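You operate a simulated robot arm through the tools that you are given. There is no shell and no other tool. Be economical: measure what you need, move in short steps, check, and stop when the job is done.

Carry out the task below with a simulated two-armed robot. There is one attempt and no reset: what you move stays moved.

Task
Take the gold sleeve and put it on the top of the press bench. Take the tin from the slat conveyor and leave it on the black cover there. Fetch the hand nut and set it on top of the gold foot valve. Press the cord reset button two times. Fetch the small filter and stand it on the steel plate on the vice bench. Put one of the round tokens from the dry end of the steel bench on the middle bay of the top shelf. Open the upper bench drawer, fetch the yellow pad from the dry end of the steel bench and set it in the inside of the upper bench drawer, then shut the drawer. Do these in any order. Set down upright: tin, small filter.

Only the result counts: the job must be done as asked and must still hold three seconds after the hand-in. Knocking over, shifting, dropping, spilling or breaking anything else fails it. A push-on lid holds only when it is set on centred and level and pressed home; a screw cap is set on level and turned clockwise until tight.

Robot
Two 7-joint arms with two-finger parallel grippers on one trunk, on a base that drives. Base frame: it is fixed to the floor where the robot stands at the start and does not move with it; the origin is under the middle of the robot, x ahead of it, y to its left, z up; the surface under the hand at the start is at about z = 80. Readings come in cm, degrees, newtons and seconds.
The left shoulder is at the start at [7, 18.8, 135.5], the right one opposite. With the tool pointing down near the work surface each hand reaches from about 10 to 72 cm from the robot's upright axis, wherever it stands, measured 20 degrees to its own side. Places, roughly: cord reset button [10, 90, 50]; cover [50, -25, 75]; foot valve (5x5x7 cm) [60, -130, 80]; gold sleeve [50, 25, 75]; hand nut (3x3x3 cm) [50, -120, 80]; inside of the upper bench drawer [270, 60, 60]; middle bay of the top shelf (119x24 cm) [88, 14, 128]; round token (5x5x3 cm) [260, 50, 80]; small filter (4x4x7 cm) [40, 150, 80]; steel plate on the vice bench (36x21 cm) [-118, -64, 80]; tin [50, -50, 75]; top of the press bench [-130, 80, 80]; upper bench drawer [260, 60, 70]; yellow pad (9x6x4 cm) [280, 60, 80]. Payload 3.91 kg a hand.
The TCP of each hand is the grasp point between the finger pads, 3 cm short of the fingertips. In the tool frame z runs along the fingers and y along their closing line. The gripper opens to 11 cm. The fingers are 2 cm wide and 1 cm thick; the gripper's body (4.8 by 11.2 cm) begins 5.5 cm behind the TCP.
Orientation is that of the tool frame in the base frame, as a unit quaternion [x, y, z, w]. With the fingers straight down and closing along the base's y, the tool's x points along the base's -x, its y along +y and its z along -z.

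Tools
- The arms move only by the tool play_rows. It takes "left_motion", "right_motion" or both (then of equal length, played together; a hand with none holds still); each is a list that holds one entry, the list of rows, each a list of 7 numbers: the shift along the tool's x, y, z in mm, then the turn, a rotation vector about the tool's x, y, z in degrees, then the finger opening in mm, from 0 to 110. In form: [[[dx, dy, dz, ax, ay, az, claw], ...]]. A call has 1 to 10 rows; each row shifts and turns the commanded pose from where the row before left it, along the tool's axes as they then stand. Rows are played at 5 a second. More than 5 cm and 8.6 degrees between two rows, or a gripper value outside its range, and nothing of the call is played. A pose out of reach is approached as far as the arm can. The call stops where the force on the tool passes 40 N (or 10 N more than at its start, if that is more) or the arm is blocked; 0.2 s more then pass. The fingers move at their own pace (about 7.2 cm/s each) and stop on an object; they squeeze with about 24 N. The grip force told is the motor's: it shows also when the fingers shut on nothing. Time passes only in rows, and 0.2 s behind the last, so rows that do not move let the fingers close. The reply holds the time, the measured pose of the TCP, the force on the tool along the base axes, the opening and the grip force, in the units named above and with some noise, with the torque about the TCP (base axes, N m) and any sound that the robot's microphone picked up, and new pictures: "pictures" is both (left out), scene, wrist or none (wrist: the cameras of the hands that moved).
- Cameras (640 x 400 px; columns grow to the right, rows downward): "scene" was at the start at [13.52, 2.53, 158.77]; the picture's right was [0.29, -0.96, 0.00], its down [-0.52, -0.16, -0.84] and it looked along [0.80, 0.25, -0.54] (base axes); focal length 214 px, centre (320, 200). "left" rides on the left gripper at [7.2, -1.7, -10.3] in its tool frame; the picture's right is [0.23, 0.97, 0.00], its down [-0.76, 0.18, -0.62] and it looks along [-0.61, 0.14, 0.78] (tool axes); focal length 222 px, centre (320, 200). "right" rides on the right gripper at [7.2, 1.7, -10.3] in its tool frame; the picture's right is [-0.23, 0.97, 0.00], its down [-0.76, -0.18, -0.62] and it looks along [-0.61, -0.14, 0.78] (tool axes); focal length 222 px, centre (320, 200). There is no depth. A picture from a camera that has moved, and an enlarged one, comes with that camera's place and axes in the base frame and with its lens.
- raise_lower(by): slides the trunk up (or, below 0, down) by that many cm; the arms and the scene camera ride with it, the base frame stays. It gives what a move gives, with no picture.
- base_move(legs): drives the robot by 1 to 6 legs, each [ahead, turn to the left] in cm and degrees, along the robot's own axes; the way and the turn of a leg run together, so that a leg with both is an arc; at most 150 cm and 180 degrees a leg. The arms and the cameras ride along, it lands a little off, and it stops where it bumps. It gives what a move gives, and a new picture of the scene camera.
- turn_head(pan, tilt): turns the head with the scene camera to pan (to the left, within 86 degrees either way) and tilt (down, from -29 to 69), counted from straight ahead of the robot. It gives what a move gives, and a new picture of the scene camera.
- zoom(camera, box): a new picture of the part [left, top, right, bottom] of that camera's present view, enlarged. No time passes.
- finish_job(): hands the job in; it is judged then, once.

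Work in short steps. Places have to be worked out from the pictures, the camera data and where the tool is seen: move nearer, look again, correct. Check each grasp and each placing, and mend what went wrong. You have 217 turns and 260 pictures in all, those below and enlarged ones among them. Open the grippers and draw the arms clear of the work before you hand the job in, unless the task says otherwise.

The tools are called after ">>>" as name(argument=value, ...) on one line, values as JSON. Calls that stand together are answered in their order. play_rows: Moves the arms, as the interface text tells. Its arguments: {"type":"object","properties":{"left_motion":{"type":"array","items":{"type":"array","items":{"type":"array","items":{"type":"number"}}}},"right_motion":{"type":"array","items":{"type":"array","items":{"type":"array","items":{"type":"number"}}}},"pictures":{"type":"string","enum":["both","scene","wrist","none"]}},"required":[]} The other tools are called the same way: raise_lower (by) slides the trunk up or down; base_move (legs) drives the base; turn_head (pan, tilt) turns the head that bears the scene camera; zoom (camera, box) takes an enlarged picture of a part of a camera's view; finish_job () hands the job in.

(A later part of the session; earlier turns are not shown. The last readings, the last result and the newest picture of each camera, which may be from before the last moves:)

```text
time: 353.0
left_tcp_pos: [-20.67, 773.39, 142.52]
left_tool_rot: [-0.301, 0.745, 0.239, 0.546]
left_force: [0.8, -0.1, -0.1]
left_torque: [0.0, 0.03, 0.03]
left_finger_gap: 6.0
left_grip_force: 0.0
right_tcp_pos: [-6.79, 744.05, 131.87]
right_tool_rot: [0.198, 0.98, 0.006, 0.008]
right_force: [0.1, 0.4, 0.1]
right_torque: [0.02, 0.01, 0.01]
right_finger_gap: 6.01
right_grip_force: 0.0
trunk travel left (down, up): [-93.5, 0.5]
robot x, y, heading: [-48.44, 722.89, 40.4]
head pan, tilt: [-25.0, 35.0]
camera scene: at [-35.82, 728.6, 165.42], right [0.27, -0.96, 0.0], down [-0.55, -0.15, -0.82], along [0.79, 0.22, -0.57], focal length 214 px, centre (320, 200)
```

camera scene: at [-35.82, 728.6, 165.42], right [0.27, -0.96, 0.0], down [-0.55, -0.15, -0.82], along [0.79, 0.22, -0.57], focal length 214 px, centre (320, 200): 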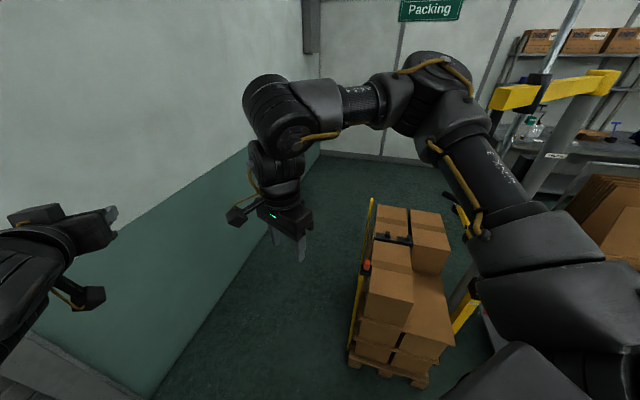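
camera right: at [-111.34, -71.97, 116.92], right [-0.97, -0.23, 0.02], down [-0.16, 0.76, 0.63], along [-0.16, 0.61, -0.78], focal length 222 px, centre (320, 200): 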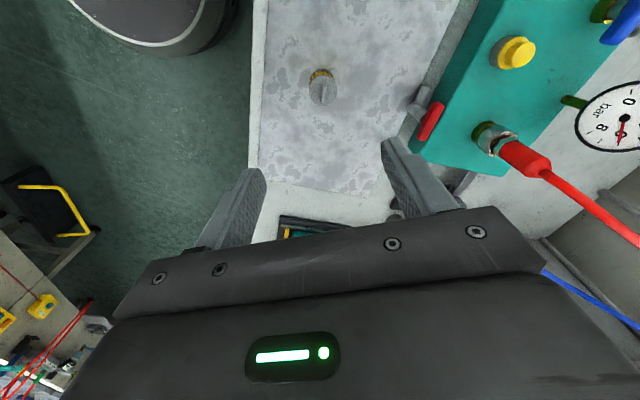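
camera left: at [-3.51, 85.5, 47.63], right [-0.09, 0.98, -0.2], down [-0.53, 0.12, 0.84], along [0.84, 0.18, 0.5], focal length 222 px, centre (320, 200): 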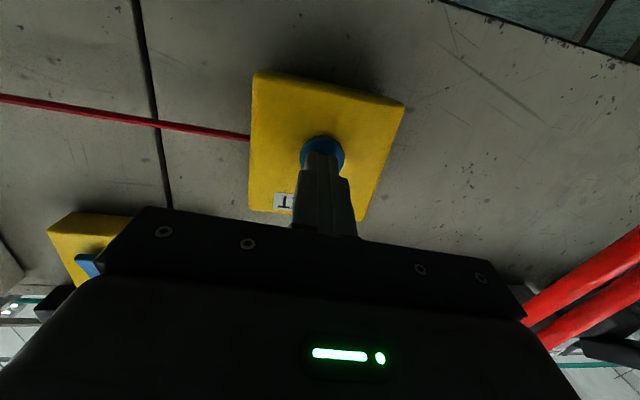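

Corridor between pallet (y≈735) and wall (≈836) is wide enough. Proceed in two small arcs along y≈775.

>>> base_move(legs=[[60, 0], [0, -30], [80, 0], [0, -10], [115, 0]])

>>> turn_head(pan=-60, tilt=25)

```text
time: 367.9
left_tcp_pos: [244.59, 791.12, 142.49]
left_tool_rot: [-0.015, 0.802, 0.029, 0.596]
left_force: [0.0, -0.1, 0.0]
left_torque: [-0.01, 0.02, 0.01]
left_finger_gap: 5.99
left_grip_force: 0.0
right_tcp_pos: [235.28, 759.91, 132.07]
right_tool_rot: [0.537, 0.844, 0.003, 0.01]
right_force: [-0.2, -0.1, 0.0]
right_torque: [0.0, -0.02, -0.01]
right_finger_gap: 6.0
right_grip_force: 0.0
trunk travel left (down, up): [-93.5, 0.5]
robot x, y, heading: [190.73, 772.51, -1.6]
head pan, tilt: [-25.0, 35.0]
camera scene: at [203.45, 767.91, 165.42], right [-0.45, -0.9, 0.0], down [-0.51, 0.26, -0.82], along [0.73, -0.36, -0.57], focal length 214 px, centre (320, 200)
```

scene: 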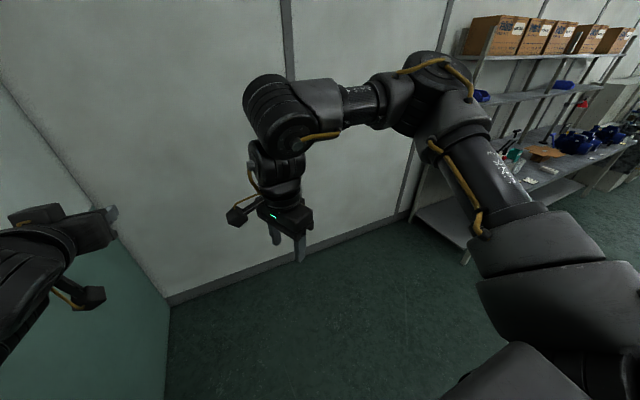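

```text
time: 368.9
left_tcp_pos: [244.76, 791.21, 142.56]
left_tool_rot: [-0.014, 0.803, 0.028, 0.595]
left_force: [0.0, 1.1, -0.2]
left_torque: [-0.05, -0.02, 0.01]
left_finger_gap: 5.99
left_grip_force: 0.1
right_tcp_pos: [235.4, 759.86, 132.08]
right_tool_rot: [0.536, 0.844, 0.002, 0.009]
right_force: [-0.1, 0.2, -0.8]
right_torque: [0.03, 0.02, 0.01]
right_finger_gap: 5.99
right_grip_force: 0.2
trunk travel left (down, up): [-93.5, 0.5]
robot x, y, heading: [190.73, 771.83, -1.6]
head pan, tilt: [-60.0, 25.0]
camera scene: at [200.09, 763.75, 166.99], right [-0.88, -0.48, 0.0], down [-0.2, 0.37, -0.91], along [0.43, -0.8, -0.42], focal length 214 px, centre (320, 200)
```

scene: 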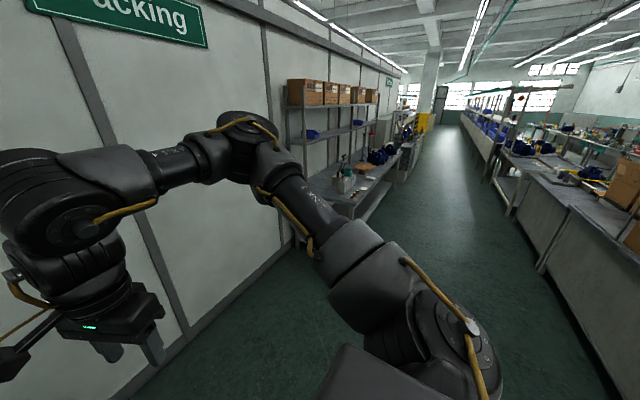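

A wide clear aisle runs toward −y. Turn right and drive down it to y≈170.

>>> base_move(legs=[[0, -88.4], [150, 0], [150, 0], [150, 0], [140, 0]])

>>> turn_head(pan=35, tilt=25)

```text
time: 396.4
left_tcp_pos: [250.02, 244.86, 142.51]
left_tool_rot: [0.512, 0.617, -0.375, 0.466]
left_force: [1.2, 0.4, 0.0]
left_torque: [-0.01, 0.0, -0.07]
left_finger_gap: 6.01
left_grip_force: 0.0
right_tcp_pos: [217.99, 249.43, 132.39]
right_tool_rot: [0.958, 0.286, -0.01, 0.012]
right_force: [1.3, 0.2, 0.4]
right_torque: [-0.04, 0.08, -0.03]
right_finger_gap: 6.04
right_grip_force: 0.2
trunk travel left (down, up): [-93.5, 0.5]
robot x, y, heading: [221.81, 294.82, -74.3]
head pan, tilt: [-60.0, 25.0]
stopped in leg 5: the robot was blocked; the commanded pose is now the measured one
camera scene: at [218.19, 283.99, 167.09], right [-0.72, 0.7, 0.0], down [0.29, 0.3, -0.91], along [-0.64, -0.65, -0.41], focal length 214 px, centre (320, 200)
```

scene: 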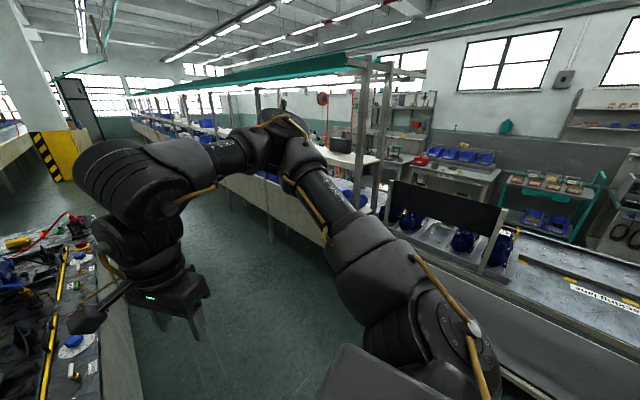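

```text
time: 398.1
left_tcp_pos: [248.57, 243.95, 142.51]
left_tool_rot: [0.516, 0.614, -0.37, 0.468]
left_force: [-1.1, -0.3, 0.4]
left_torque: [-0.01, 0.0, -0.02]
left_finger_gap: 6.0
left_grip_force: 0.1
right_tcp_pos: [216.46, 248.85, 132.16]
right_tool_rot: [0.958, 0.286, -0.004, 0.01]
right_force: [-1.0, 0.3, 0.3]
right_torque: [0.01, -0.02, 0.01]
right_finger_gap: 6.03
right_grip_force: 0.1
trunk travel left (down, up): [-93.5, 0.5]
robot x, y, heading: [221.99, 294.88, -74.4]
head pan, tilt: [35.0, 25.0]
camera scene: at [230.01, 283.98, 167.0], right [-0.63, -0.77, 0.0], down [-0.33, 0.27, -0.91], along [0.7, -0.57, -0.42], focal length 214 px, centre (320, 200)
```

scene: 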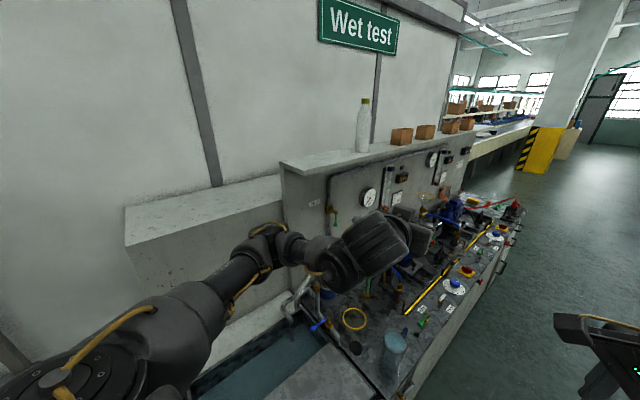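

I drifted left against the wet-test bench end. Back up, steer right to x≈185, and continue down the aisle.

>>> base_move(legs=[[-20, 0], [0, -46], [50, 0], [0, 31]])

```text
time: 405.9
left_tcp_pos: [205.87, 215.14, 142.57]
left_tool_rot: [0.583, 0.551, -0.422, 0.422]
left_force: [-0.3, -0.2, 0.1]
left_torque: [0.03, -0.03, -0.02]
left_finger_gap: 5.98
left_grip_force: 0.0
right_tcp_pos: [175.74, 227.1, 132.07]
right_tool_rot: [0.985, 0.174, -0.005, 0.01]
right_force: [0.0, 0.2, 0.1]
right_torque: [-0.02, -0.01, -0.01]
right_finger_gap: 5.99
right_grip_force: 0.1
trunk travel left (down, up): [-93.5, 0.5]
robot x, y, heading: [191.05, 270.65, -87.5]
head pan, tilt: [35.0, 25.0]
camera scene: at [196.95, 258.17, 166.99], right [-0.79, -0.61, 0.0], down [-0.26, 0.34, -0.91], along [0.55, -0.72, -0.42], focal length 214 px, centre (320, 200)
```

scene: 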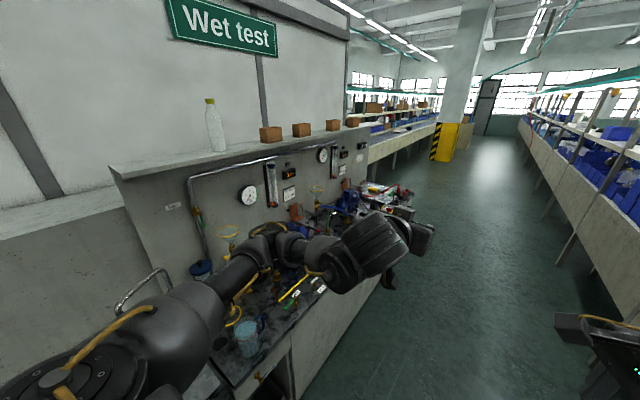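

Continue 195 cm to y≈75, then look at the dry end.

>>> base_move(legs=[[0, -3.5], [140, 0], [55, 0]])

>>> turn_head(pan=75, tilt=35)

```text
time: 416.0
left_tcp_pos: [200.4, 22.67, 142.65]
left_tool_rot: [0.598, 0.534, -0.435, 0.41]
left_force: [0.5, -0.7, -0.1]
left_torque: [0.01, 0.0, 0.02]
left_finger_gap: 6.0
left_grip_force: 0.1
right_tcp_pos: [170.97, 36.51, 132.31]
right_tool_rot: [0.989, 0.145, -0.006, 0.011]
right_force: [0.6, 0.0, 0.5]
right_torque: [0.0, 0.01, 0.03]
right_finger_gap: 5.99
right_grip_force: 0.0
trunk travel left (down, up): [-93.5, 0.5]
robot x, y, heading: [188.98, 78.77, -91.0]
head pan, tilt: [35.0, 25.0]
camera scene: at [194.0, 66.25, 167.01], right [-0.83, -0.56, 0.0], down [-0.24, 0.35, -0.91], along [0.51, -0.75, -0.42], focal length 214 px, centre (320, 200)
```

scene: 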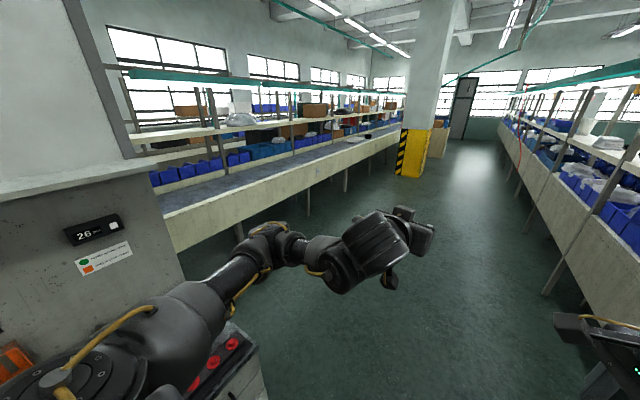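

```text
time: 417.1
left_tcp_pos: [200.27, 22.58, 142.59]
left_tool_rot: [0.598, 0.534, -0.435, 0.41]
left_force: [-0.1, -0.7, -0.2]
left_torque: [-0.04, 0.02, 0.03]
left_finger_gap: 6.01
left_grip_force: 0.0
right_tcp_pos: [170.9, 36.26, 132.12]
right_tool_rot: [0.989, 0.145, -0.007, 0.01]
right_force: [0.5, 0.4, 0.1]
right_torque: [0.0, 0.03, 0.0]
right_finger_gap: 6.01
right_grip_force: 0.0
trunk travel left (down, up): [-93.5, 0.5]
robot x, y, heading: [189.39, 78.47, -91.0]
head pan, tilt: [75.0, 35.0]
camera scene: at [197.29, 71.28, 165.42], right [-0.27, -0.96, 0.0], down [-0.55, 0.16, -0.82], along [0.79, -0.22, -0.57], focal length 214 px, centre (320, 200)
```

scene: 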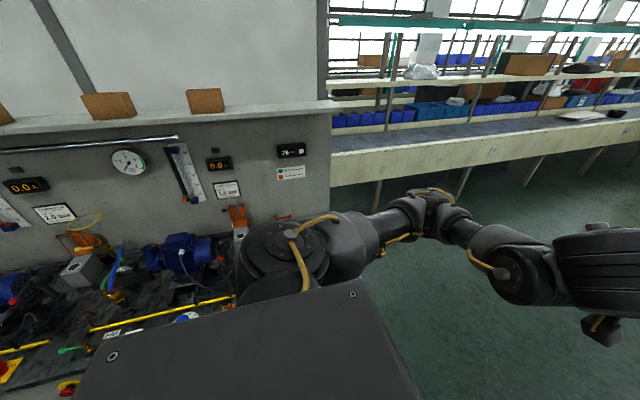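

Turn left to face the bench.

>>> base_move(legs=[[0, 91]])

>>> turn_head(pan=0, tilt=42)

```text
time: 421.2
left_tcp_pos: [245.3, 89.59, 142.5]
left_tool_rot: [0.049, 0.801, -0.02, 0.597]
left_force: [0.0, -0.3, 0.9]
left_torque: [0.02, -0.01, 0.02]
left_finger_gap: 5.99
left_grip_force: 0.1
right_tcp_pos: [231.36, 60.48, 132.15]
right_tool_rot: [0.601, 0.799, 0.002, 0.01]
right_force: [-0.5, -0.3, -0.5]
right_torque: [0.03, 0.0, 0.0]
right_finger_gap: 5.99
right_grip_force: 0.0
trunk travel left (down, up): [-93.5, 0.5]
robot x, y, heading: [188.88, 79.3, -1.5]
head pan, tilt: [75.0, 35.0]
camera scene: at [196.4, 86.96, 165.42], right [0.96, -0.28, 0.0], down [-0.16, -0.55, -0.82], along [0.23, 0.79, -0.57], focal length 214 px, centre (320, 200)
```

scene: 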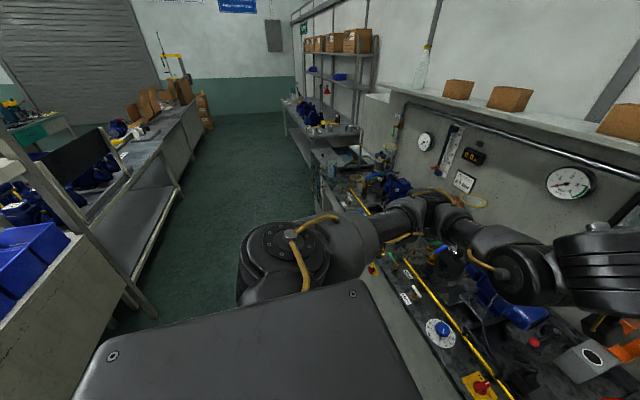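

```text
time: 422.7
left_tcp_pos: [245.21, 89.69, 142.49]
left_tool_rot: [0.047, 0.8, -0.019, 0.598]
left_force: [-0.4, -1.0, 0.4]
left_torque: [0.01, 0.0, 0.0]
left_finger_gap: 5.99
left_grip_force: 0.0
right_tcp_pos: [231.35, 60.43, 132.07]
right_tool_rot: [0.601, 0.799, 0.002, 0.011]
right_force: [0.7, -0.7, 0.7]
right_torque: [-0.02, -0.01, -0.01]
right_finger_gap: 5.98
right_grip_force: 0.1
trunk travel left (down, up): [-93.5, 0.5]
robot x, y, heading: [188.49, 78.47, -1.4]
head pan, tilt: [0.0, 42.0]
camera scene: at [202.29, 78.4, 164.36], right [-0.02, -1.0, 0.0], down [-0.67, 0.02, -0.74], along [0.74, -0.02, -0.67], focal length 214 px, centre (320, 200)
```

scene: 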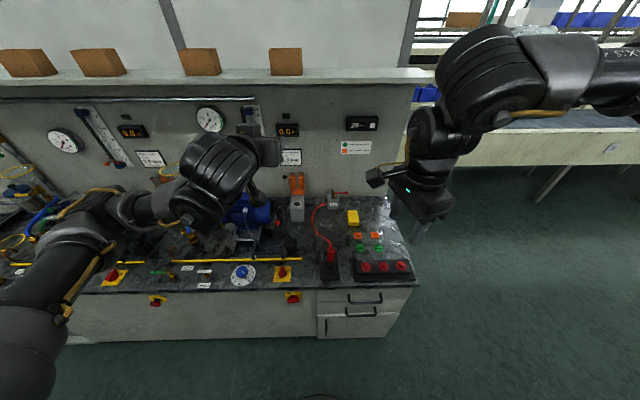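

>>> zoom(camera="scene", box=[270, 160, 450, 350])

```text
2.11 times, centred on (360, 255) of scene
camera zoom: at [202.29, 78.4, 164.36], right [-0.02, -1.0, 0.0], down [-0.67, 0.02, -0.74], along [0.74, -0.02, -0.67], focal length 452 px, centre (236, 84)
```

zoom: 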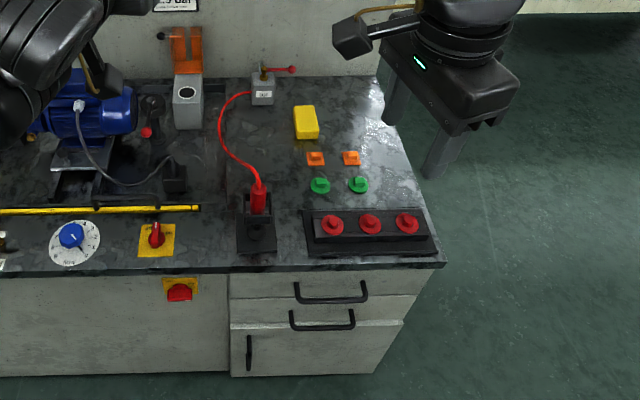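

Found: green round tokens at [260, 58] and [260, 50], yellow pad [279, 59], upper drawer handle [239, 59, 75]. Plan: right hand takes the pad first. Raise the left hand out of the way before lowering the trunk.

>>> play_rows(left_motion=[[[-40, 0, -20, 0, 0, 0, 60], [-40, 0, -20, 0, 0, 0, 60], [-40, 0, -20, 0, 0, 0, 60], [-40, 0, 0, 0, 0, 0, 60], [-40, 0, 0, 0, 0, 0, 60], [-40, 0, 0, 0, 0, 0, 60]]], pictures="scene")

```text
time: 423.6
left_tcp_pos: [246.83, 91.41, 151.77]
left_tool_rot: [0.044, 0.801, -0.026, 0.596]
left_force: [6.7, -9.5, 0.7]
left_torque: [-0.38, -0.18, 1.23]
left_finger_gap: 5.97
left_grip_force: 0.1
left hand out of reach, approached as far as the arm can: row 2, 3
right_tcp_pos: [231.35, 60.39, 132.08]
right_tool_rot: [0.601, 0.799, 0.002, 0.011]
right_force: [-0.1, 0.3, -0.2]
right_torque: [-0.01, 0.0, 0.0]
right_finger_gap: 6.0
right_grip_force: 0.1
trunk travel left (down, up): [-93.5, 0.5]
robot x, y, heading: [188.95, 78.66, -1.5]
head pan, tilt: [0.0, 42.0]
stopped in row 4 (left hand): the force on the tool passed its limit at 68 N (the readings are from after the stop); the commanded pose is now the measured one
camera scene: at [202.3, 78.47, 164.36], right [-0.02, -1.0, 0.0], down [-0.67, 0.02, -0.74], along [0.74, -0.02, -0.67], focal length 214 px, centre (320, 200)
```

scene: 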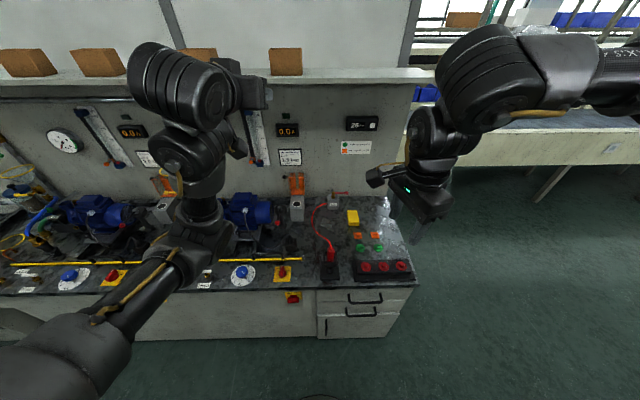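

The left arm reconfigured and met some resistance (likely itself). Relieve it with a small move and check.

>>> play_rows(left_motion=[[[0, 20, -20, 0, 0, 0, 60], [0, 20, -20, 0, 0, 0, 60]]], pictures="none")

>>> turn_head(pan=45, tilt=30)

```text
time: 423.9
left_tcp_pos: [246.68, 91.81, 151.9]
left_tool_rot: [0.038, 0.8, -0.031, 0.598]
left_force: [3.5, -10.6, -1.4]
left_torque: [-0.51, -0.38, 1.64]
left_finger_gap: 6.03
left_grip_force: 0.0
left hand out of reach, approached as far as the arm can: row 1
right_tcp_pos: [231.31, 60.41, 132.13]
right_tool_rot: [0.6, 0.8, 0.002, 0.011]
right_force: [1.2, 0.9, 0.4]
right_torque: [0.04, 0.02, 0.0]
right_finger_gap: 6.03
right_grip_force: 0.0
trunk travel left (down, up): [-93.5, 0.5]
robot x, y, heading: [189.13, 78.92, -1.3]
head pan, tilt: [0.0, 42.0]
stopped in row 1 (left hand): the force on the tool passed its limit at 74 N (the readings are from after the stop); the commanded pose is now the measured one
```

```text
time: 425.0
left_tcp_pos: [246.86, 91.73, 151.9]
left_tool_rot: [0.038, 0.8, -0.03, 0.598]
left_force: [9.3, -20.2, -2.4]
left_torque: [-0.95, -0.79, 2.93]
left_finger_gap: 5.99
left_grip_force: 0.1
right_tcp_pos: [231.27, 60.47, 132.12]
right_tool_rot: [0.601, 0.799, 0.002, 0.011]
right_force: [0.5, 0.4, -0.3]
right_torque: [-0.02, -0.01, 0.0]
right_finger_gap: 6.01
right_grip_force: 0.1
trunk travel left (down, up): [-93.5, 0.5]
robot x, y, heading: [188.46, 78.7, -1.3]
head pan, tilt: [45.0, 30.0]
camera scene: at [200.47, 84.85, 166.19], right [0.69, -0.72, 0.0], down [-0.36, -0.35, -0.87], along [0.63, 0.6, -0.5], focal length 214 px, centre (320, 200)
```

scene: 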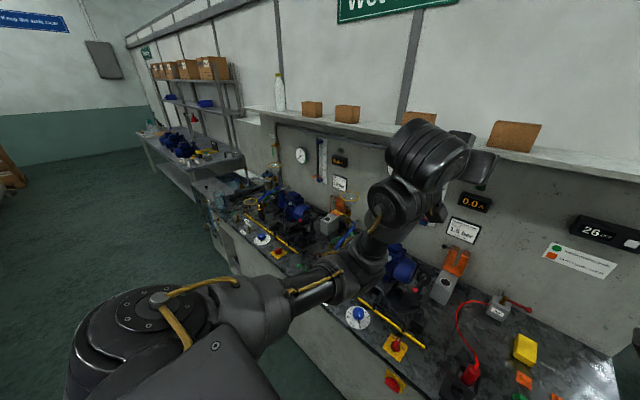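

Undo: move the left hand back down/forward the way it came.

>>> play_rows(left_motion=[[[25, 0, 10, 0, 0, 0, 60], [25, 0, 10, 0, 0, 0, 60], [30, 0, 10, 0, 0, 0, 60]]], pictures="scene")

```text
time: 425.8
left_tcp_pos: [247.47, 91.88, 143.32]
left_tool_rot: [0.038, 0.8, -0.031, 0.599]
left_force: [0.1, 0.9, -0.5]
left_torque: [0.0, 0.01, 0.02]
left_finger_gap: 6.0
left_grip_force: 0.0
right_tcp_pos: [231.37, 60.54, 132.22]
right_tool_rot: [0.601, 0.799, 0.002, 0.012]
right_force: [-0.4, 0.1, -0.1]
right_torque: [-0.03, 0.03, -0.03]
right_finger_gap: 6.0
right_grip_force: 0.0
trunk travel left (down, up): [-93.5, 0.5]
robot x, y, heading: [188.94, 78.52, -1.2]
head pan, tilt: [45.0, 30.0]
camera scene: at [200.47, 84.91, 166.2], right [0.69, -0.72, 0.0], down [-0.36, -0.35, -0.87], along [0.63, 0.6, -0.5], focal length 214 px, centre (320, 200)
```

scene: 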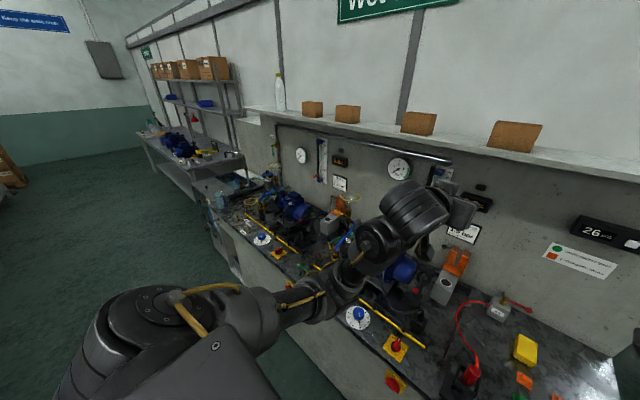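

Back away from the bench so the left arm can be reconfigured in free space: lower the left hand and turn it to point down.

>>> base_move(legs=[[-28, 0]])

>>> play_rows(left_motion=[[[45, 0, 0, 0, 0, 0, 60], [45, 0, 0, 0, 0, 0, 60], [45, 0, 0, 0, 0, 0, 60], [45, 0, 0, 0, 0, 0, 60], [45, 0, 0, 0, 0, 0, 60], [45, 0, 0, 0, 0, 0, 60], [45, 0, 0, 0, 0, 0, 60], [45, 0, 0, 0, 0, 0, 60], [45, 0, 0, 0, 0, 0, 60]]], pictures="none")

>>> play_rows(left_motion=[[[0, 0, 0, 0, 8.3, 0, 60], [0, 0, 0, 0, 8.3, 0, 60], [0, 0, 0, 0, 8.3, 0, 60], [0, 0, 0, 0, 8.3, 0, 60], [0, 0, 0, 0, 8.3, 0, 60], [0, 0, 0, 0, 8.3, 0, 60], [0, 0, 0, 0, 8.3, 0, 60], [0, 0, 0, 0, 8.3, 0, 60], [0, 0, 0, 0, 6, 0, 60]]], pictures="scene")

```text
time: 427.8
left_tcp_pos: [218.86, 92.31, 143.26]
left_tool_rot: [0.04, 0.801, -0.031, 0.597]
left_force: [0.4, 0.3, -0.7]
left_torque: [0.01, -0.02, 0.04]
left_finger_gap: 5.99
left_grip_force: 0.1
right_tcp_pos: [202.78, 61.05, 132.03]
right_tool_rot: [0.602, 0.799, 0.002, 0.009]
right_force: [0.1, -0.4, 0.5]
right_torque: [-0.03, -0.01, 0.0]
right_finger_gap: 5.99
right_grip_force: 0.1
trunk travel left (down, up): [-93.5, 0.5]
robot x, y, heading: [160.14, 79.4, -1.5]
head pan, tilt: [45.0, 30.0]
camera scene: at [171.9, 85.49, 166.17], right [0.69, -0.73, 0.0], down [-0.36, -0.34, -0.87], along [0.63, 0.6, -0.5], focal length 214 px, centre (320, 200)
```

scene: 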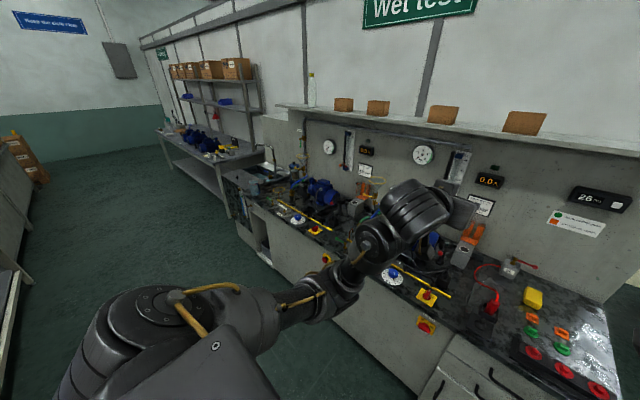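

```text
time: 429.8
left_tcp_pos: [205.9, 90.8, 105.9]
left_tool_rot: [0.038, 0.807, -0.045, 0.588]
left_force: [0.2, 0.0, 0.0]
left_torque: [0.02, -0.01, -0.01]
left_finger_gap: 5.99
left_grip_force: 0.1
left hand out of reach, approached as far as the arm can: row 9
right_tcp_pos: [202.55, 60.88, 132.32]
right_tool_rot: [0.602, 0.799, 0.003, 0.01]
right_force: [0.1, -1.1, 0.0]
right_torque: [0.0, -0.02, -0.01]
right_finger_gap: 6.0
right_grip_force: 0.1
trunk travel left (down, up): [-93.5, 0.5]
robot x, y, heading: [160.26, 79.36, -1.3]
head pan, tilt: [45.0, 30.0]
```

```text
time: 431.6
left_tcp_pos: [207.33, 91.8, 104.86]
left_tool_rot: [0.048, 0.988, -0.018, 0.143]
left_force: [6.0, -29.3, -15.1]
left_torque: [2.7, -1.23, 3.3]
left_finger_gap: 5.99
left_grip_force: 0.0
left hand out of reach, approached as far as the arm can: row 4, 8
right_tcp_pos: [202.47, 60.84, 132.1]
right_tool_rot: [0.601, 0.799, 0.003, 0.011]
right_force: [0.2, -1.1, 0.0]
right_torque: [0.02, 0.0, -0.01]
right_finger_gap: 5.99
right_grip_force: 0.0
trunk travel left (down, up): [-93.5, 0.5]
robot x, y, heading: [160.22, 79.65, -1.0]
head pan, tilt: [45.0, 30.0]
stopped in row 8 (left hand): the force on the tool passed its limit at 183 N (the readings are from after the stop); the commanded pose is now the measured one
camera scene: at [171.62, 85.24, 166.2], right [0.69, -0.72, 0.0], down [-0.36, -0.34, -0.87], along [0.63, 0.6, -0.5], focal length 214 px, centre (320, 200)
```

scene: 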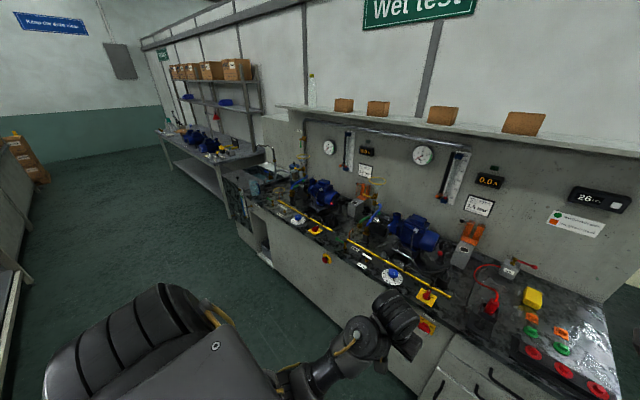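

Almost vertical now. Extend the hand forward a bit to unfold, then finish the tilt.

>>> play_rows(left_motion=[[[-30, 10, 10, 0, 0, 0, 60], [-40, 10, 0, 0, 0, 0, 60], [-40, 10, 0, 0, 0, 0, 60], [0, 0, 0, 0, 8, 0, 60], [0, 0, 0, 0, 8, 0, 60]]], pictures="scene")

```text
time: 431.8
left_tcp_pos: [207.51, 91.95, 104.74]
left_tool_rot: [0.045, 0.989, -0.02, 0.142]
left_force: [4.5, -7.6, -7.8]
left_torque: [0.74, -0.39, 0.91]
left_finger_gap: 6.0
left_grip_force: 0.1
right_tcp_pos: [202.46, 61.07, 132.22]
right_tool_rot: [0.602, 0.799, 0.001, 0.012]
right_force: [0.3, 0.6, -0.5]
right_torque: [0.0, -0.02, -0.01]
right_finger_gap: 6.01
right_grip_force: 0.1
trunk travel left (down, up): [-93.5, 0.5]
robot x, y, heading: [159.9, 79.07, -1.5]
head pan, tilt: [45.0, 30.0]
stopped in row 1 (left hand): the force on the tool passed its limit at 64 N (the readings are from after the stop); the commanded pose is now the measured one
camera scene: at [171.57, 85.65, 166.19], right [0.69, -0.72, 0.0], down [-0.36, -0.35, -0.87], along [0.63, 0.6, -0.5], focal length 214 px, centre (320, 200)
```

scene: 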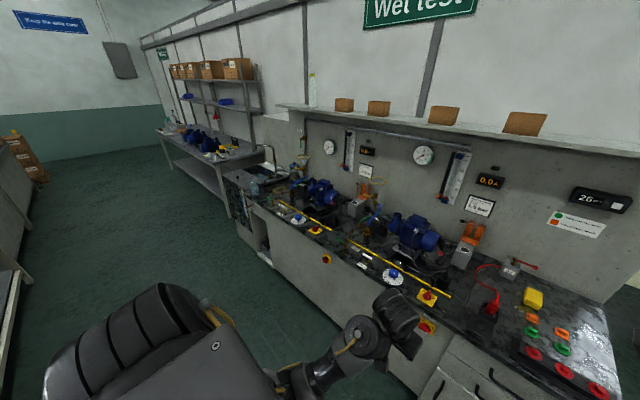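

Look down at the left arm to see what it touches.

>>> turn_head(pan=25, tilt=65)

```text
time: 432.8
left_tcp_pos: [207.6, 91.82, 104.88]
left_tool_rot: [0.046, 0.989, -0.019, 0.142]
left_force: [3.7, -19.7, -12.1]
left_torque: [1.81, -1.05, 2.22]
left_finger_gap: 5.99
left_grip_force: 0.1
right_tcp_pos: [202.44, 61.05, 132.1]
right_tool_rot: [0.602, 0.799, 0.002, 0.011]
right_force: [0.7, -0.4, 0.2]
right_torque: [0.0, -0.02, 0.02]
right_finger_gap: 6.0
right_grip_force: 0.1
trunk travel left (down, up): [-93.5, 0.5]
robot x, y, heading: [159.94, 79.11, -1.4]
head pan, tilt: [25.0, 65.0]
camera scene: at [170.6, 81.66, 161.43], right [0.4, -0.92, 0.0], down [-0.83, -0.36, -0.42], along [0.39, 0.17, -0.91], focal length 214 px, centre (320, 200)
```

scene: 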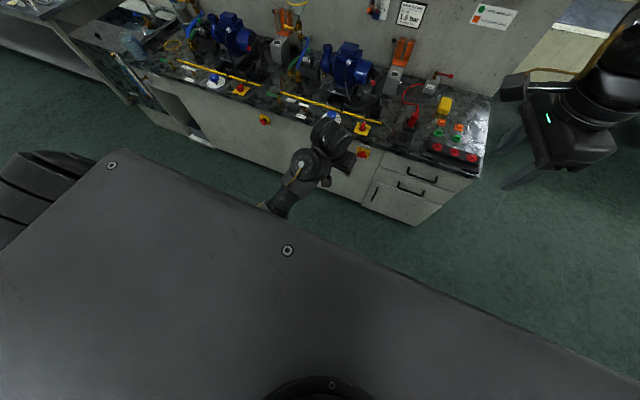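

The left forearm is jammed against the chest's underside. Move the hand outward (+y) and down.

>>> play_rows(left_motion=[[[0, 20, 20, 0, 0, 0, 60], [0, 40, 10, 0, 0, 0, 60], [0, 40, 0, 0, 0, 0, 60], [0, 40, 0, 0, 0, 0, 60], [0, 40, 0, 0, 0, 0, 60]]], pictures="scene")

```text
time: 433.4
left_tcp_pos: [208.7, 95.56, 102.18]
left_tool_rot: [0.041, 0.989, -0.02, 0.144]
left_force: [-0.6, 0.5, -0.5]
left_torque: [0.0, 0.01, 0.01]
left_finger_gap: 6.01
left_grip_force: 0.1
right_tcp_pos: [202.42, 61.19, 132.24]
right_tool_rot: [0.601, 0.799, 0.002, 0.013]
right_force: [-0.5, 0.7, 1.4]
right_torque: [-0.04, -0.03, -0.01]
right_finger_gap: 6.01
right_grip_force: 0.1
trunk travel left (down, up): [-93.5, 0.5]
robot x, y, heading: [159.93, 79.63, -1.6]
head pan, tilt: [25.0, 65.0]
stopped in row 2 (left hand): the force on the tool passed its limit at 74 N (the readings are from after the stop); the commanded pose is now the measured one
camera scene: at [170.62, 81.85, 161.43], right [0.4, -0.92, 0.0], down [-0.83, -0.36, -0.42], along [0.39, 0.17, -0.91], focal length 214 px, centre (320, 200)
```

scene: 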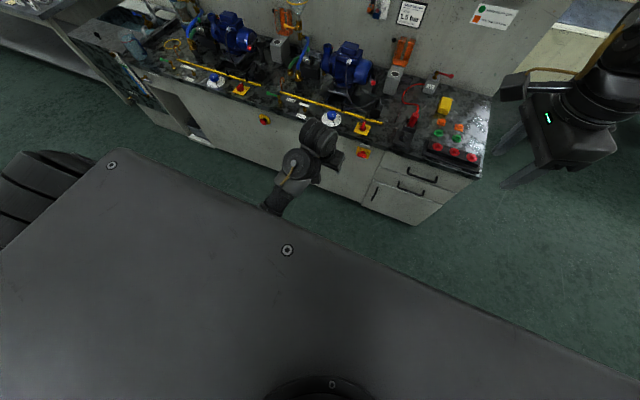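

Progress; force now clear. Continue outward and forward in small steps.

>>> play_rows(left_motion=[[[0, 10, 30, 0, 0, 0, 60], [0, 20, 30, 0, 0, 0, 60], [0, 25, 20, 0, 0, 0, 60], [0, 30, 0, 0, 0, 0, 60], [0, 30, 0, 0, 0, 0, 60], [0, 30, 0, 0, 0, 0, 60]]], pictures="scene")

```text
time: 434.8
left_tcp_pos: [212.4, 109.57, 93.99]
left_tool_rot: [0.04, 0.989, -0.02, 0.142]
left_force: [-0.1, -0.4, -0.3]
left_torque: [0.0, 0.04, 0.0]
left_finger_gap: 6.01
left_grip_force: 0.1
right_tcp_pos: [202.38, 61.1, 132.1]
right_tool_rot: [0.601, 0.799, 0.002, 0.012]
right_force: [0.3, 0.5, -0.2]
right_torque: [0.01, 0.01, -0.02]
right_finger_gap: 6.01
right_grip_force: 0.0
trunk travel left (down, up): [-93.5, 0.5]
robot x, y, heading: [160.05, 79.64, -1.6]
head pan, tilt: [25.0, 65.0]
camera scene: at [170.67, 81.76, 161.42], right [0.4, -0.92, 0.0], down [-0.83, -0.36, -0.42], along [0.39, 0.17, -0.91], focal length 214 px, centre (320, 200)
```

scene: 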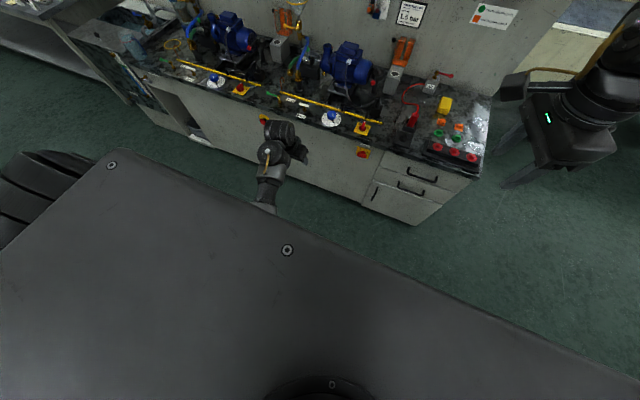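

The left arm now moves freely. Park it out to the side and back, so it stays clear of the bench.

>>> play_rows(left_motion=[[[20, 40, 0, 0, 0, 0, 60], [20, 40, 0, 0, 0, 0, 60], [30, 30, 0, 0, 0, 0, 60], [40, 20, 0, 0, 0, 0, 60], [45, 0, 0, 0, 0, 0, 60], [45, 0, 0, 0, 0, 0, 60], [45, 0, 0, 0, 0, 0, 60]]], pictures="scene")

```text
time: 436.6
left_tcp_pos: [188.42, 130.4, 88.93]
left_tool_rot: [0.038, 0.99, 0.034, 0.133]
left_force: [-0.1, 0.0, -0.5]
left_torque: [-0.01, -0.01, 0.01]
left_finger_gap: 6.0
left_grip_force: 0.0
right_tcp_pos: [202.45, 61.02, 132.05]
right_tool_rot: [0.601, 0.799, 0.002, 0.012]
right_force: [-0.2, -0.2, -0.2]
right_torque: [0.0, -0.01, 0.02]
right_finger_gap: 6.01
right_grip_force: 0.1
trunk travel left (down, up): [-93.5, 0.5]
robot x, y, heading: [160.17, 79.29, -1.3]
head pan, tilt: [25.0, 65.0]
stopped in row 7 (left hand): the arm was blocked; the commanded pose is now the measured one
camera scene: at [170.65, 81.61, 161.43], right [0.4, -0.92, 0.0], down [-0.83, -0.36, -0.42], along [0.39, 0.17, -0.91], focal length 214 px, centre (320, 200)
```

scene: 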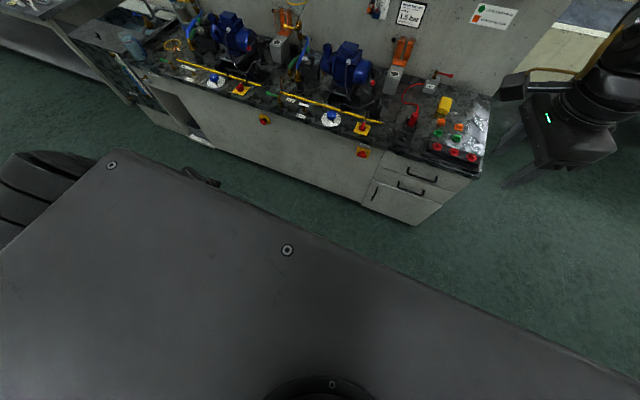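

Left arm is parked beside the body. Now orient the right hand for the drawer handle: yaw to −90°, then roll about its x-axis to point horizontally with fingers closing vertically.

>>> play_rows(right_motion=[[[0, 0, 0, 0, 0, 8, 60], [0, 0, 0, 0, 0, 8, 60], [0, 0, 0, -8.5, 0, 0, 60], [0, 0, 0, -8.5, 0, 0, 60], [0, 0, 0, -8.5, 0, 0, 60], [0, 0, 0, -8.5, 0, 0, 60], [0, 0, 0, -8.5, 0, 0, 60], [0, 0, 0, -8.5, 0, 0, 60], [0, 0, 0, -8.5, 0, 0, 60], [0, 0, 0, -8.5, 0, 0, 60]]], pictures="none")

```text
time: 438.8
left_tcp_pos: [188.41, 130.45, 88.78]
left_tool_rot: [0.037, 0.99, 0.033, 0.133]
left_force: [-0.6, 0.3, 0.1]
left_torque: [0.02, 0.03, 0.03]
left_finger_gap: 5.99
left_grip_force: 0.0
right_tcp_pos: [202.4, 61.1, 132.15]
right_tool_rot: [0.687, 0.69, 0.16, 0.166]
right_force: [-0.4, -0.6, -0.3]
right_torque: [-0.01, -0.01, -0.01]
right_finger_gap: 6.01
right_grip_force: 0.1
right hand out of reach, approached as far as the arm can: row 6, 7, 8, 9, 10
trunk travel left (down, up): [-93.5, 0.5]
robot x, y, heading: [160.22, 79.4, -1.4]
head pan, tilt: [25.0, 65.0]
```

Reached 27° tilt. Move the hand forward/up relative to the shoulder and continue rolling.

>>> play_rows(right_motion=[[[0, 40, 0, 0, 0, 0, 60], [0, 40, 0, 0, 0, 0, 60], [0, 40, 0, 0, 0, 0, 60], [0, 0, 0, -8.5, 0, 0, 60], [0, 0, 0, -8.5, 0, 0, 60], [0, 0, 0, -8.5, 0, 0, 60], [0, 0, 0, -8.5, 0, 0, 60], [0, 0, 0, -8.5, 0, 0, 60], [0, 0, 0, -8.5, 0, 0, 60]]], pictures="none")

```text
time: 440.8
left_tcp_pos: [188.49, 130.78, 88.54]
left_tool_rot: [0.037, 0.99, 0.031, 0.135]
left_force: [0.2, 0.4, -0.5]
left_torque: [-0.03, -0.02, -0.05]
left_finger_gap: 6.0
left_grip_force: 0.2
right_tcp_pos: [213.14, 62.05, 137.68]
right_tool_rot: [0.557, 0.566, 0.427, 0.433]
right_force: [-0.8, 0.9, 0.2]
right_torque: [-0.03, 0.0, -0.05]
right_finger_gap: 6.0
right_grip_force: 0.0
right hand out of reach, approached as far as the arm can: row 9
trunk travel left (down, up): [-93.5, 0.5]
robot x, y, heading: [159.87, 79.4, -1.2]
head pan, tilt: [25.0, 65.0]
```

Right hand is now nearly horizontal with vertical closing. Before lowering the trunk ~65 cm, raise the left hand so it stays off the floor.

>>> play_rows(left_motion=[[[0, 0, -45, 0, 0, 0, 60], [0, 0, -45, 0, 0, 0, 60], [0, 0, -45, 0, 0, 0, 60], [0, 0, -45, 0, 0, 0, 60], [0, 0, -45, 0, 0, 0, 60], [0, 0, -45, 0, 0, 0, 60], [0, 0, -45, 0, 0, 0, 60]]], pictures="none")

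>>> turn_head(pan=70, tilt=55)

```text
time: 442.4
left_tcp_pos: [184.85, 128.75, 100.98]
left_tool_rot: [0.036, 0.99, 0.034, 0.134]
left_force: [-0.2, -0.1, 0.7]
left_torque: [-0.03, 0.03, 0.03]
left_finger_gap: 6.02
left_grip_force: 0.1
left hand out of reach, approached as far as the arm can: row 3, 4, 5, 6, 7
right_tcp_pos: [213.26, 61.22, 137.65]
right_tool_rot: [0.56, 0.564, 0.426, 0.432]
right_force: [-0.5, -0.1, 0.1]
right_torque: [0.0, 0.0, -0.02]
right_finger_gap: 6.01
right_grip_force: 0.1
trunk travel left (down, up): [-93.5, 0.5]
robot x, y, heading: [159.88, 79.26, -1.7]
head pan, tilt: [25.0, 65.0]
```

```text
time: 443.5
left_tcp_pos: [184.84, 128.78, 101.03]
left_tool_rot: [0.037, 0.99, 0.033, 0.133]
left_force: [-0.3, -0.5, 0.5]
left_torque: [0.0, -0.05, -0.02]
left_finger_gap: 6.02
left_grip_force: 0.0
right_tcp_pos: [213.16, 61.34, 137.56]
right_tool_rot: [0.559, 0.564, 0.427, 0.432]
right_force: [-0.2, -0.7, 0.0]
right_torque: [-0.02, 0.02, -0.01]
right_finger_gap: 5.99
right_grip_force: 0.0
trunk travel left (down, up): [-93.5, 0.5]
robot x, y, heading: [160.12, 79.37, -1.3]
head pan, tilt: [70.0, 55.0]
camera scene: at [167.68, 85.98, 162.59], right [0.93, -0.37, 0.0], down [-0.3, -0.76, -0.57], along [0.21, 0.53, -0.82], focal length 214 px, centre (320, 200)
```

scene: 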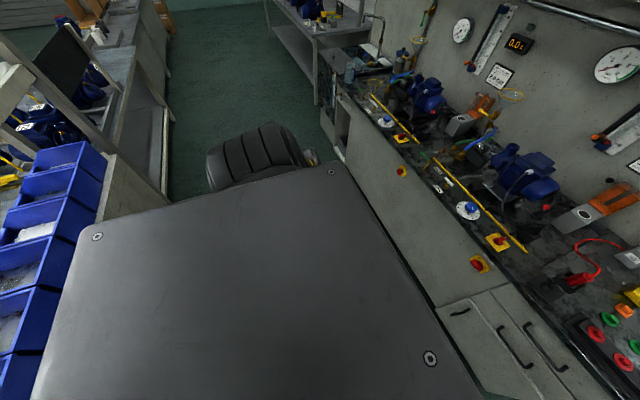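

Lower the trunk in two stages and check forces.

>>> raise_lower(by=-40)

>>> raise_lower(by=-22)

>>> turn_head(pan=-15, tilt=20)

```text
time: 447.3
left_tcp_pos: [184.88, 128.89, 60.96]
left_tool_rot: [0.037, 0.99, 0.033, 0.134]
left_force: [1.3, 1.1, -0.7]
left_torque: [-0.01, -0.01, -0.02]
left_finger_gap: 5.99
left_grip_force: 0.1
right_tcp_pos: [213.2, 61.15, 97.44]
right_tool_rot: [0.559, 0.564, 0.427, 0.432]
right_force: [0.6, 0.0, 0.5]
right_torque: [-0.01, -0.01, 0.0]
right_finger_gap: 6.02
right_grip_force: 0.0
trunk travel left (down, up): [-53.5, 40.5]
robot x, y, heading: [159.9, 79.73, -1.5]
head pan, tilt: [70.0, 55.0]
```

```text
time: 449.6
left_tcp_pos: [184.91, 128.74, 38.91]
left_tool_rot: [0.037, 0.99, 0.034, 0.133]
left_force: [0.1, 0.5, -0.1]
left_torque: [0.05, 0.01, -0.01]
left_finger_gap: 5.99
left_grip_force: 0.0
right_tcp_pos: [213.25, 61.19, 75.47]
right_tool_rot: [0.559, 0.564, 0.427, 0.433]
right_force: [0.8, 0.0, 0.5]
right_torque: [-0.02, -0.02, -0.03]
right_finger_gap: 5.98
right_grip_force: 0.1
trunk travel left (down, up): [-31.5, 62.5]
robot x, y, heading: [159.97, 79.19, -1.3]
head pan, tilt: [70.0, 55.0]
```

```text
time: 451.2
left_tcp_pos: [184.92, 128.75, 38.88]
left_tool_rot: [0.037, 0.99, 0.034, 0.132]
left_force: [-0.4, -0.1, 1.1]
left_torque: [-0.02, 0.0, 0.01]
left_finger_gap: 5.97
left_grip_force: 0.1
right_tcp_pos: [213.35, 61.26, 75.53]
right_tool_rot: [0.559, 0.565, 0.427, 0.431]
right_force: [-0.4, 0.5, -0.5]
right_torque: [-0.02, -0.02, 0.02]
right_finger_gap: 6.01
right_grip_force: 0.1
trunk travel left (down, up): [-31.5, 62.5]
robot x, y, heading: [160.08, 79.57, -1.4]
head pan, tilt: [-15.0, 20.0]
camera scene: at [173.98, 76.66, 105.8], right [-0.28, -0.96, 0.0], down [-0.33, 0.1, -0.94], along [0.9, -0.27, -0.34], focal length 214 px, centre (320, 200)
```

scene: 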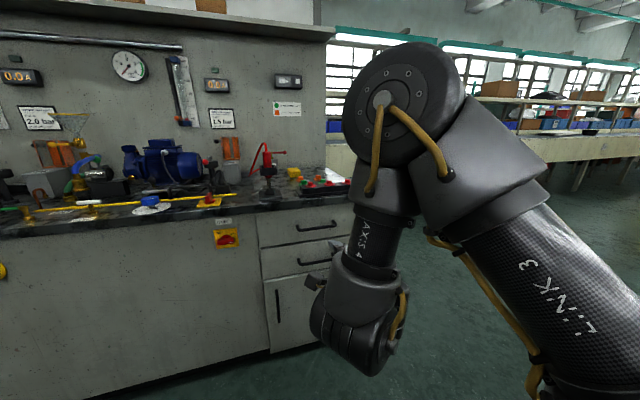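

Handle bar estimated at [240, 58, 70.5]. Check with the right wrist camera.

>>> zoom(camera="right", box=[0, 0, 640, 400])

```text
1.00 times, centred on (320, 200) of right (not enlarged: the box is as wide or as high as the picture)
camera zoom: at [203.75, 68.5, 79.76], right [0.26, -0.22, 0.94], down [-0.65, -0.76, 0.0], along [0.72, -0.61, -0.34], focal length 222 px, centre (320, 200)
```

zoom: 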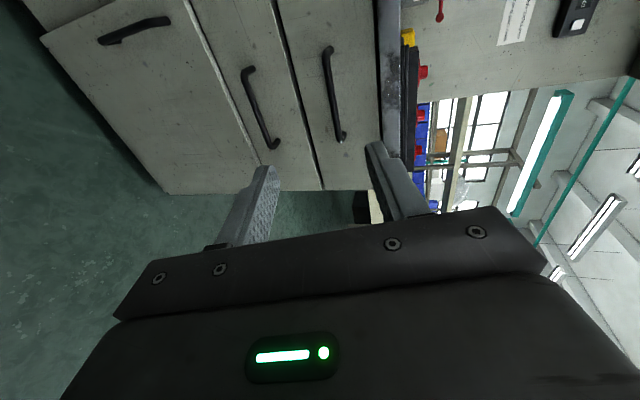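

Handle spans y 52–65 at z≈70, x≈240. Drive forward 17 cm and re-measure.

>>> base_move(legs=[[17, 0]])

>>> play_rows(right_motion=[[[-20, 18, 0, 0, 0, 0, 60]]], pictures="wrist")

```text
time: 452.7
left_tcp_pos: [202.31, 128.17, 38.94]
left_tool_rot: [0.04, 0.99, 0.033, 0.134]
left_force: [0.1, 0.5, -0.1]
left_torque: [0.0, 0.02, 0.01]
left_finger_gap: 6.01
left_grip_force: 0.0
right_tcp_pos: [230.34, 60.56, 75.59]
right_tool_rot: [0.561, 0.563, 0.425, 0.434]
right_force: [-0.1, 0.3, 0.7]
right_torque: [0.0, -0.01, -0.01]
right_finger_gap: 5.99
right_grip_force: 0.0
trunk travel left (down, up): [-31.5, 62.5]
robot x, y, heading: [177.33, 78.7, -1.8]
head pan, tilt: [-15.0, 20.0]
camera scene: at [191.22, 76.13, 105.79], right [-0.29, -0.96, 0.0], down [-0.33, 0.1, -0.94], along [0.9, -0.27, -0.34], focal length 214 px, centre (320, 200)
```

scene: 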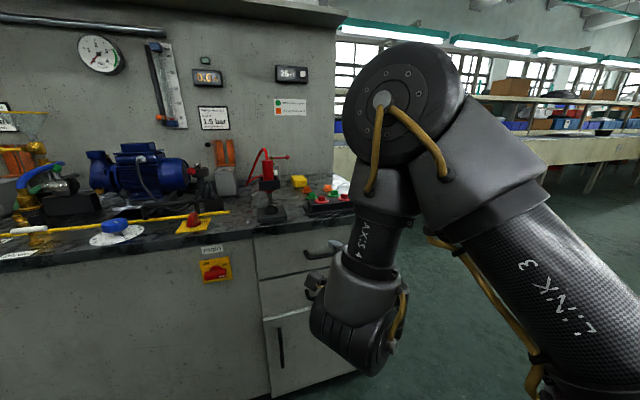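

```text
time: 453.1
left_tcp_pos: [202.32, 128.18, 39.02]
left_tool_rot: [0.039, 0.99, 0.034, 0.133]
left_force: [-0.6, -0.6, -0.4]
left_torque: [0.0, 0.0, -0.01]
left_finger_gap: 6.0
left_grip_force: 0.1
right_tcp_pos: [230.63, 58.51, 77.29]
right_tool_rot: [0.561, 0.563, 0.426, 0.433]
right_force: [0.7, -0.3, 0.3]
right_torque: [0.02, -0.01, 0.03]
right_finger_gap: 6.0
right_grip_force: 0.1
trunk travel left (down, up): [-31.5, 62.5]
robot x, y, heading: [176.85, 79.25, -1.9]
head pan, tilt: [-15.0, 20.0]
camera right: at [221.17, 65.83, 81.47], right [0.25, -0.22, 0.94], down [-0.65, -0.76, 0.0], along [0.72, -0.61, -0.34], focal length 222 px, centre (320, 200)
```

right: 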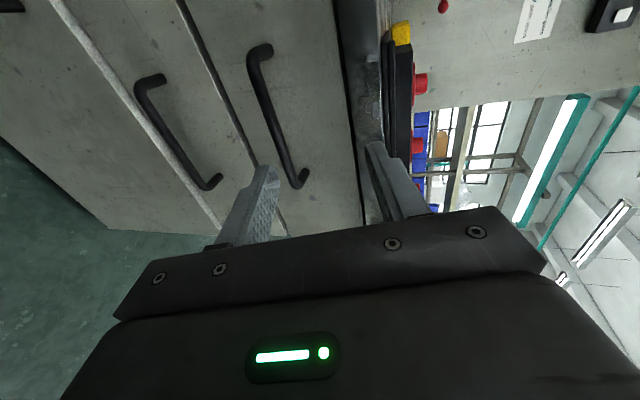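

Bar refined to [241, 59.3, 69.6]. Shift down to its height, then advance with fingers straddling it.

>>> play_rows(right_motion=[[[5, -46, 0, 0, 0, 0, 60], [0, 0, 40, 0, 0, 0, 60], [0, 0, 35, 0, 0, 0, 60]]], pictures="wrist")

```text
time: 453.9
left_tcp_pos: [202.21, 128.22, 39.01]
left_tool_rot: [0.04, 0.99, 0.034, 0.133]
left_force: [0.3, -0.4, -0.4]
left_torque: [0.03, -0.01, 0.01]
left_finger_gap: 6.0
left_grip_force: 0.0
right_tcp_pos: [237.81, 58.7, 73.31]
right_tool_rot: [0.562, 0.562, 0.426, 0.432]
right_force: [0.1, 0.2, 0.2]
right_torque: [0.01, 0.01, 0.0]
right_finger_gap: 5.98
right_grip_force: 0.0
right hand out of reach, approached as far as the arm can: row 1
trunk travel left (down, up): [-31.5, 62.5]
robot x, y, heading: [177.0, 78.98, -1.5]
head pan, tilt: [-15.0, 20.0]
camera right: at [228.3, 65.96, 77.59], right [0.25, -0.22, 0.94], down [-0.65, -0.76, 0.0], along [0.71, -0.61, -0.34], focal length 222 px, centre (320, 200)
```

right: 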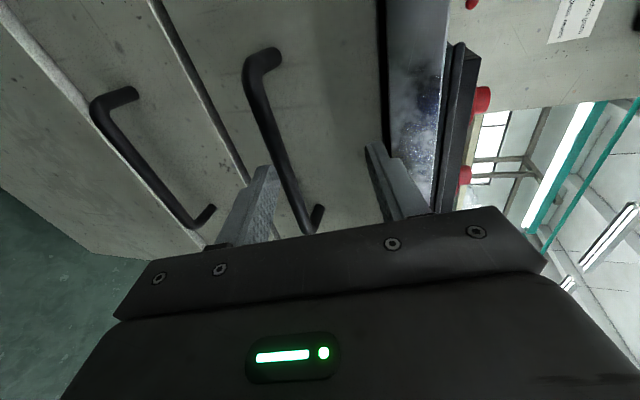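

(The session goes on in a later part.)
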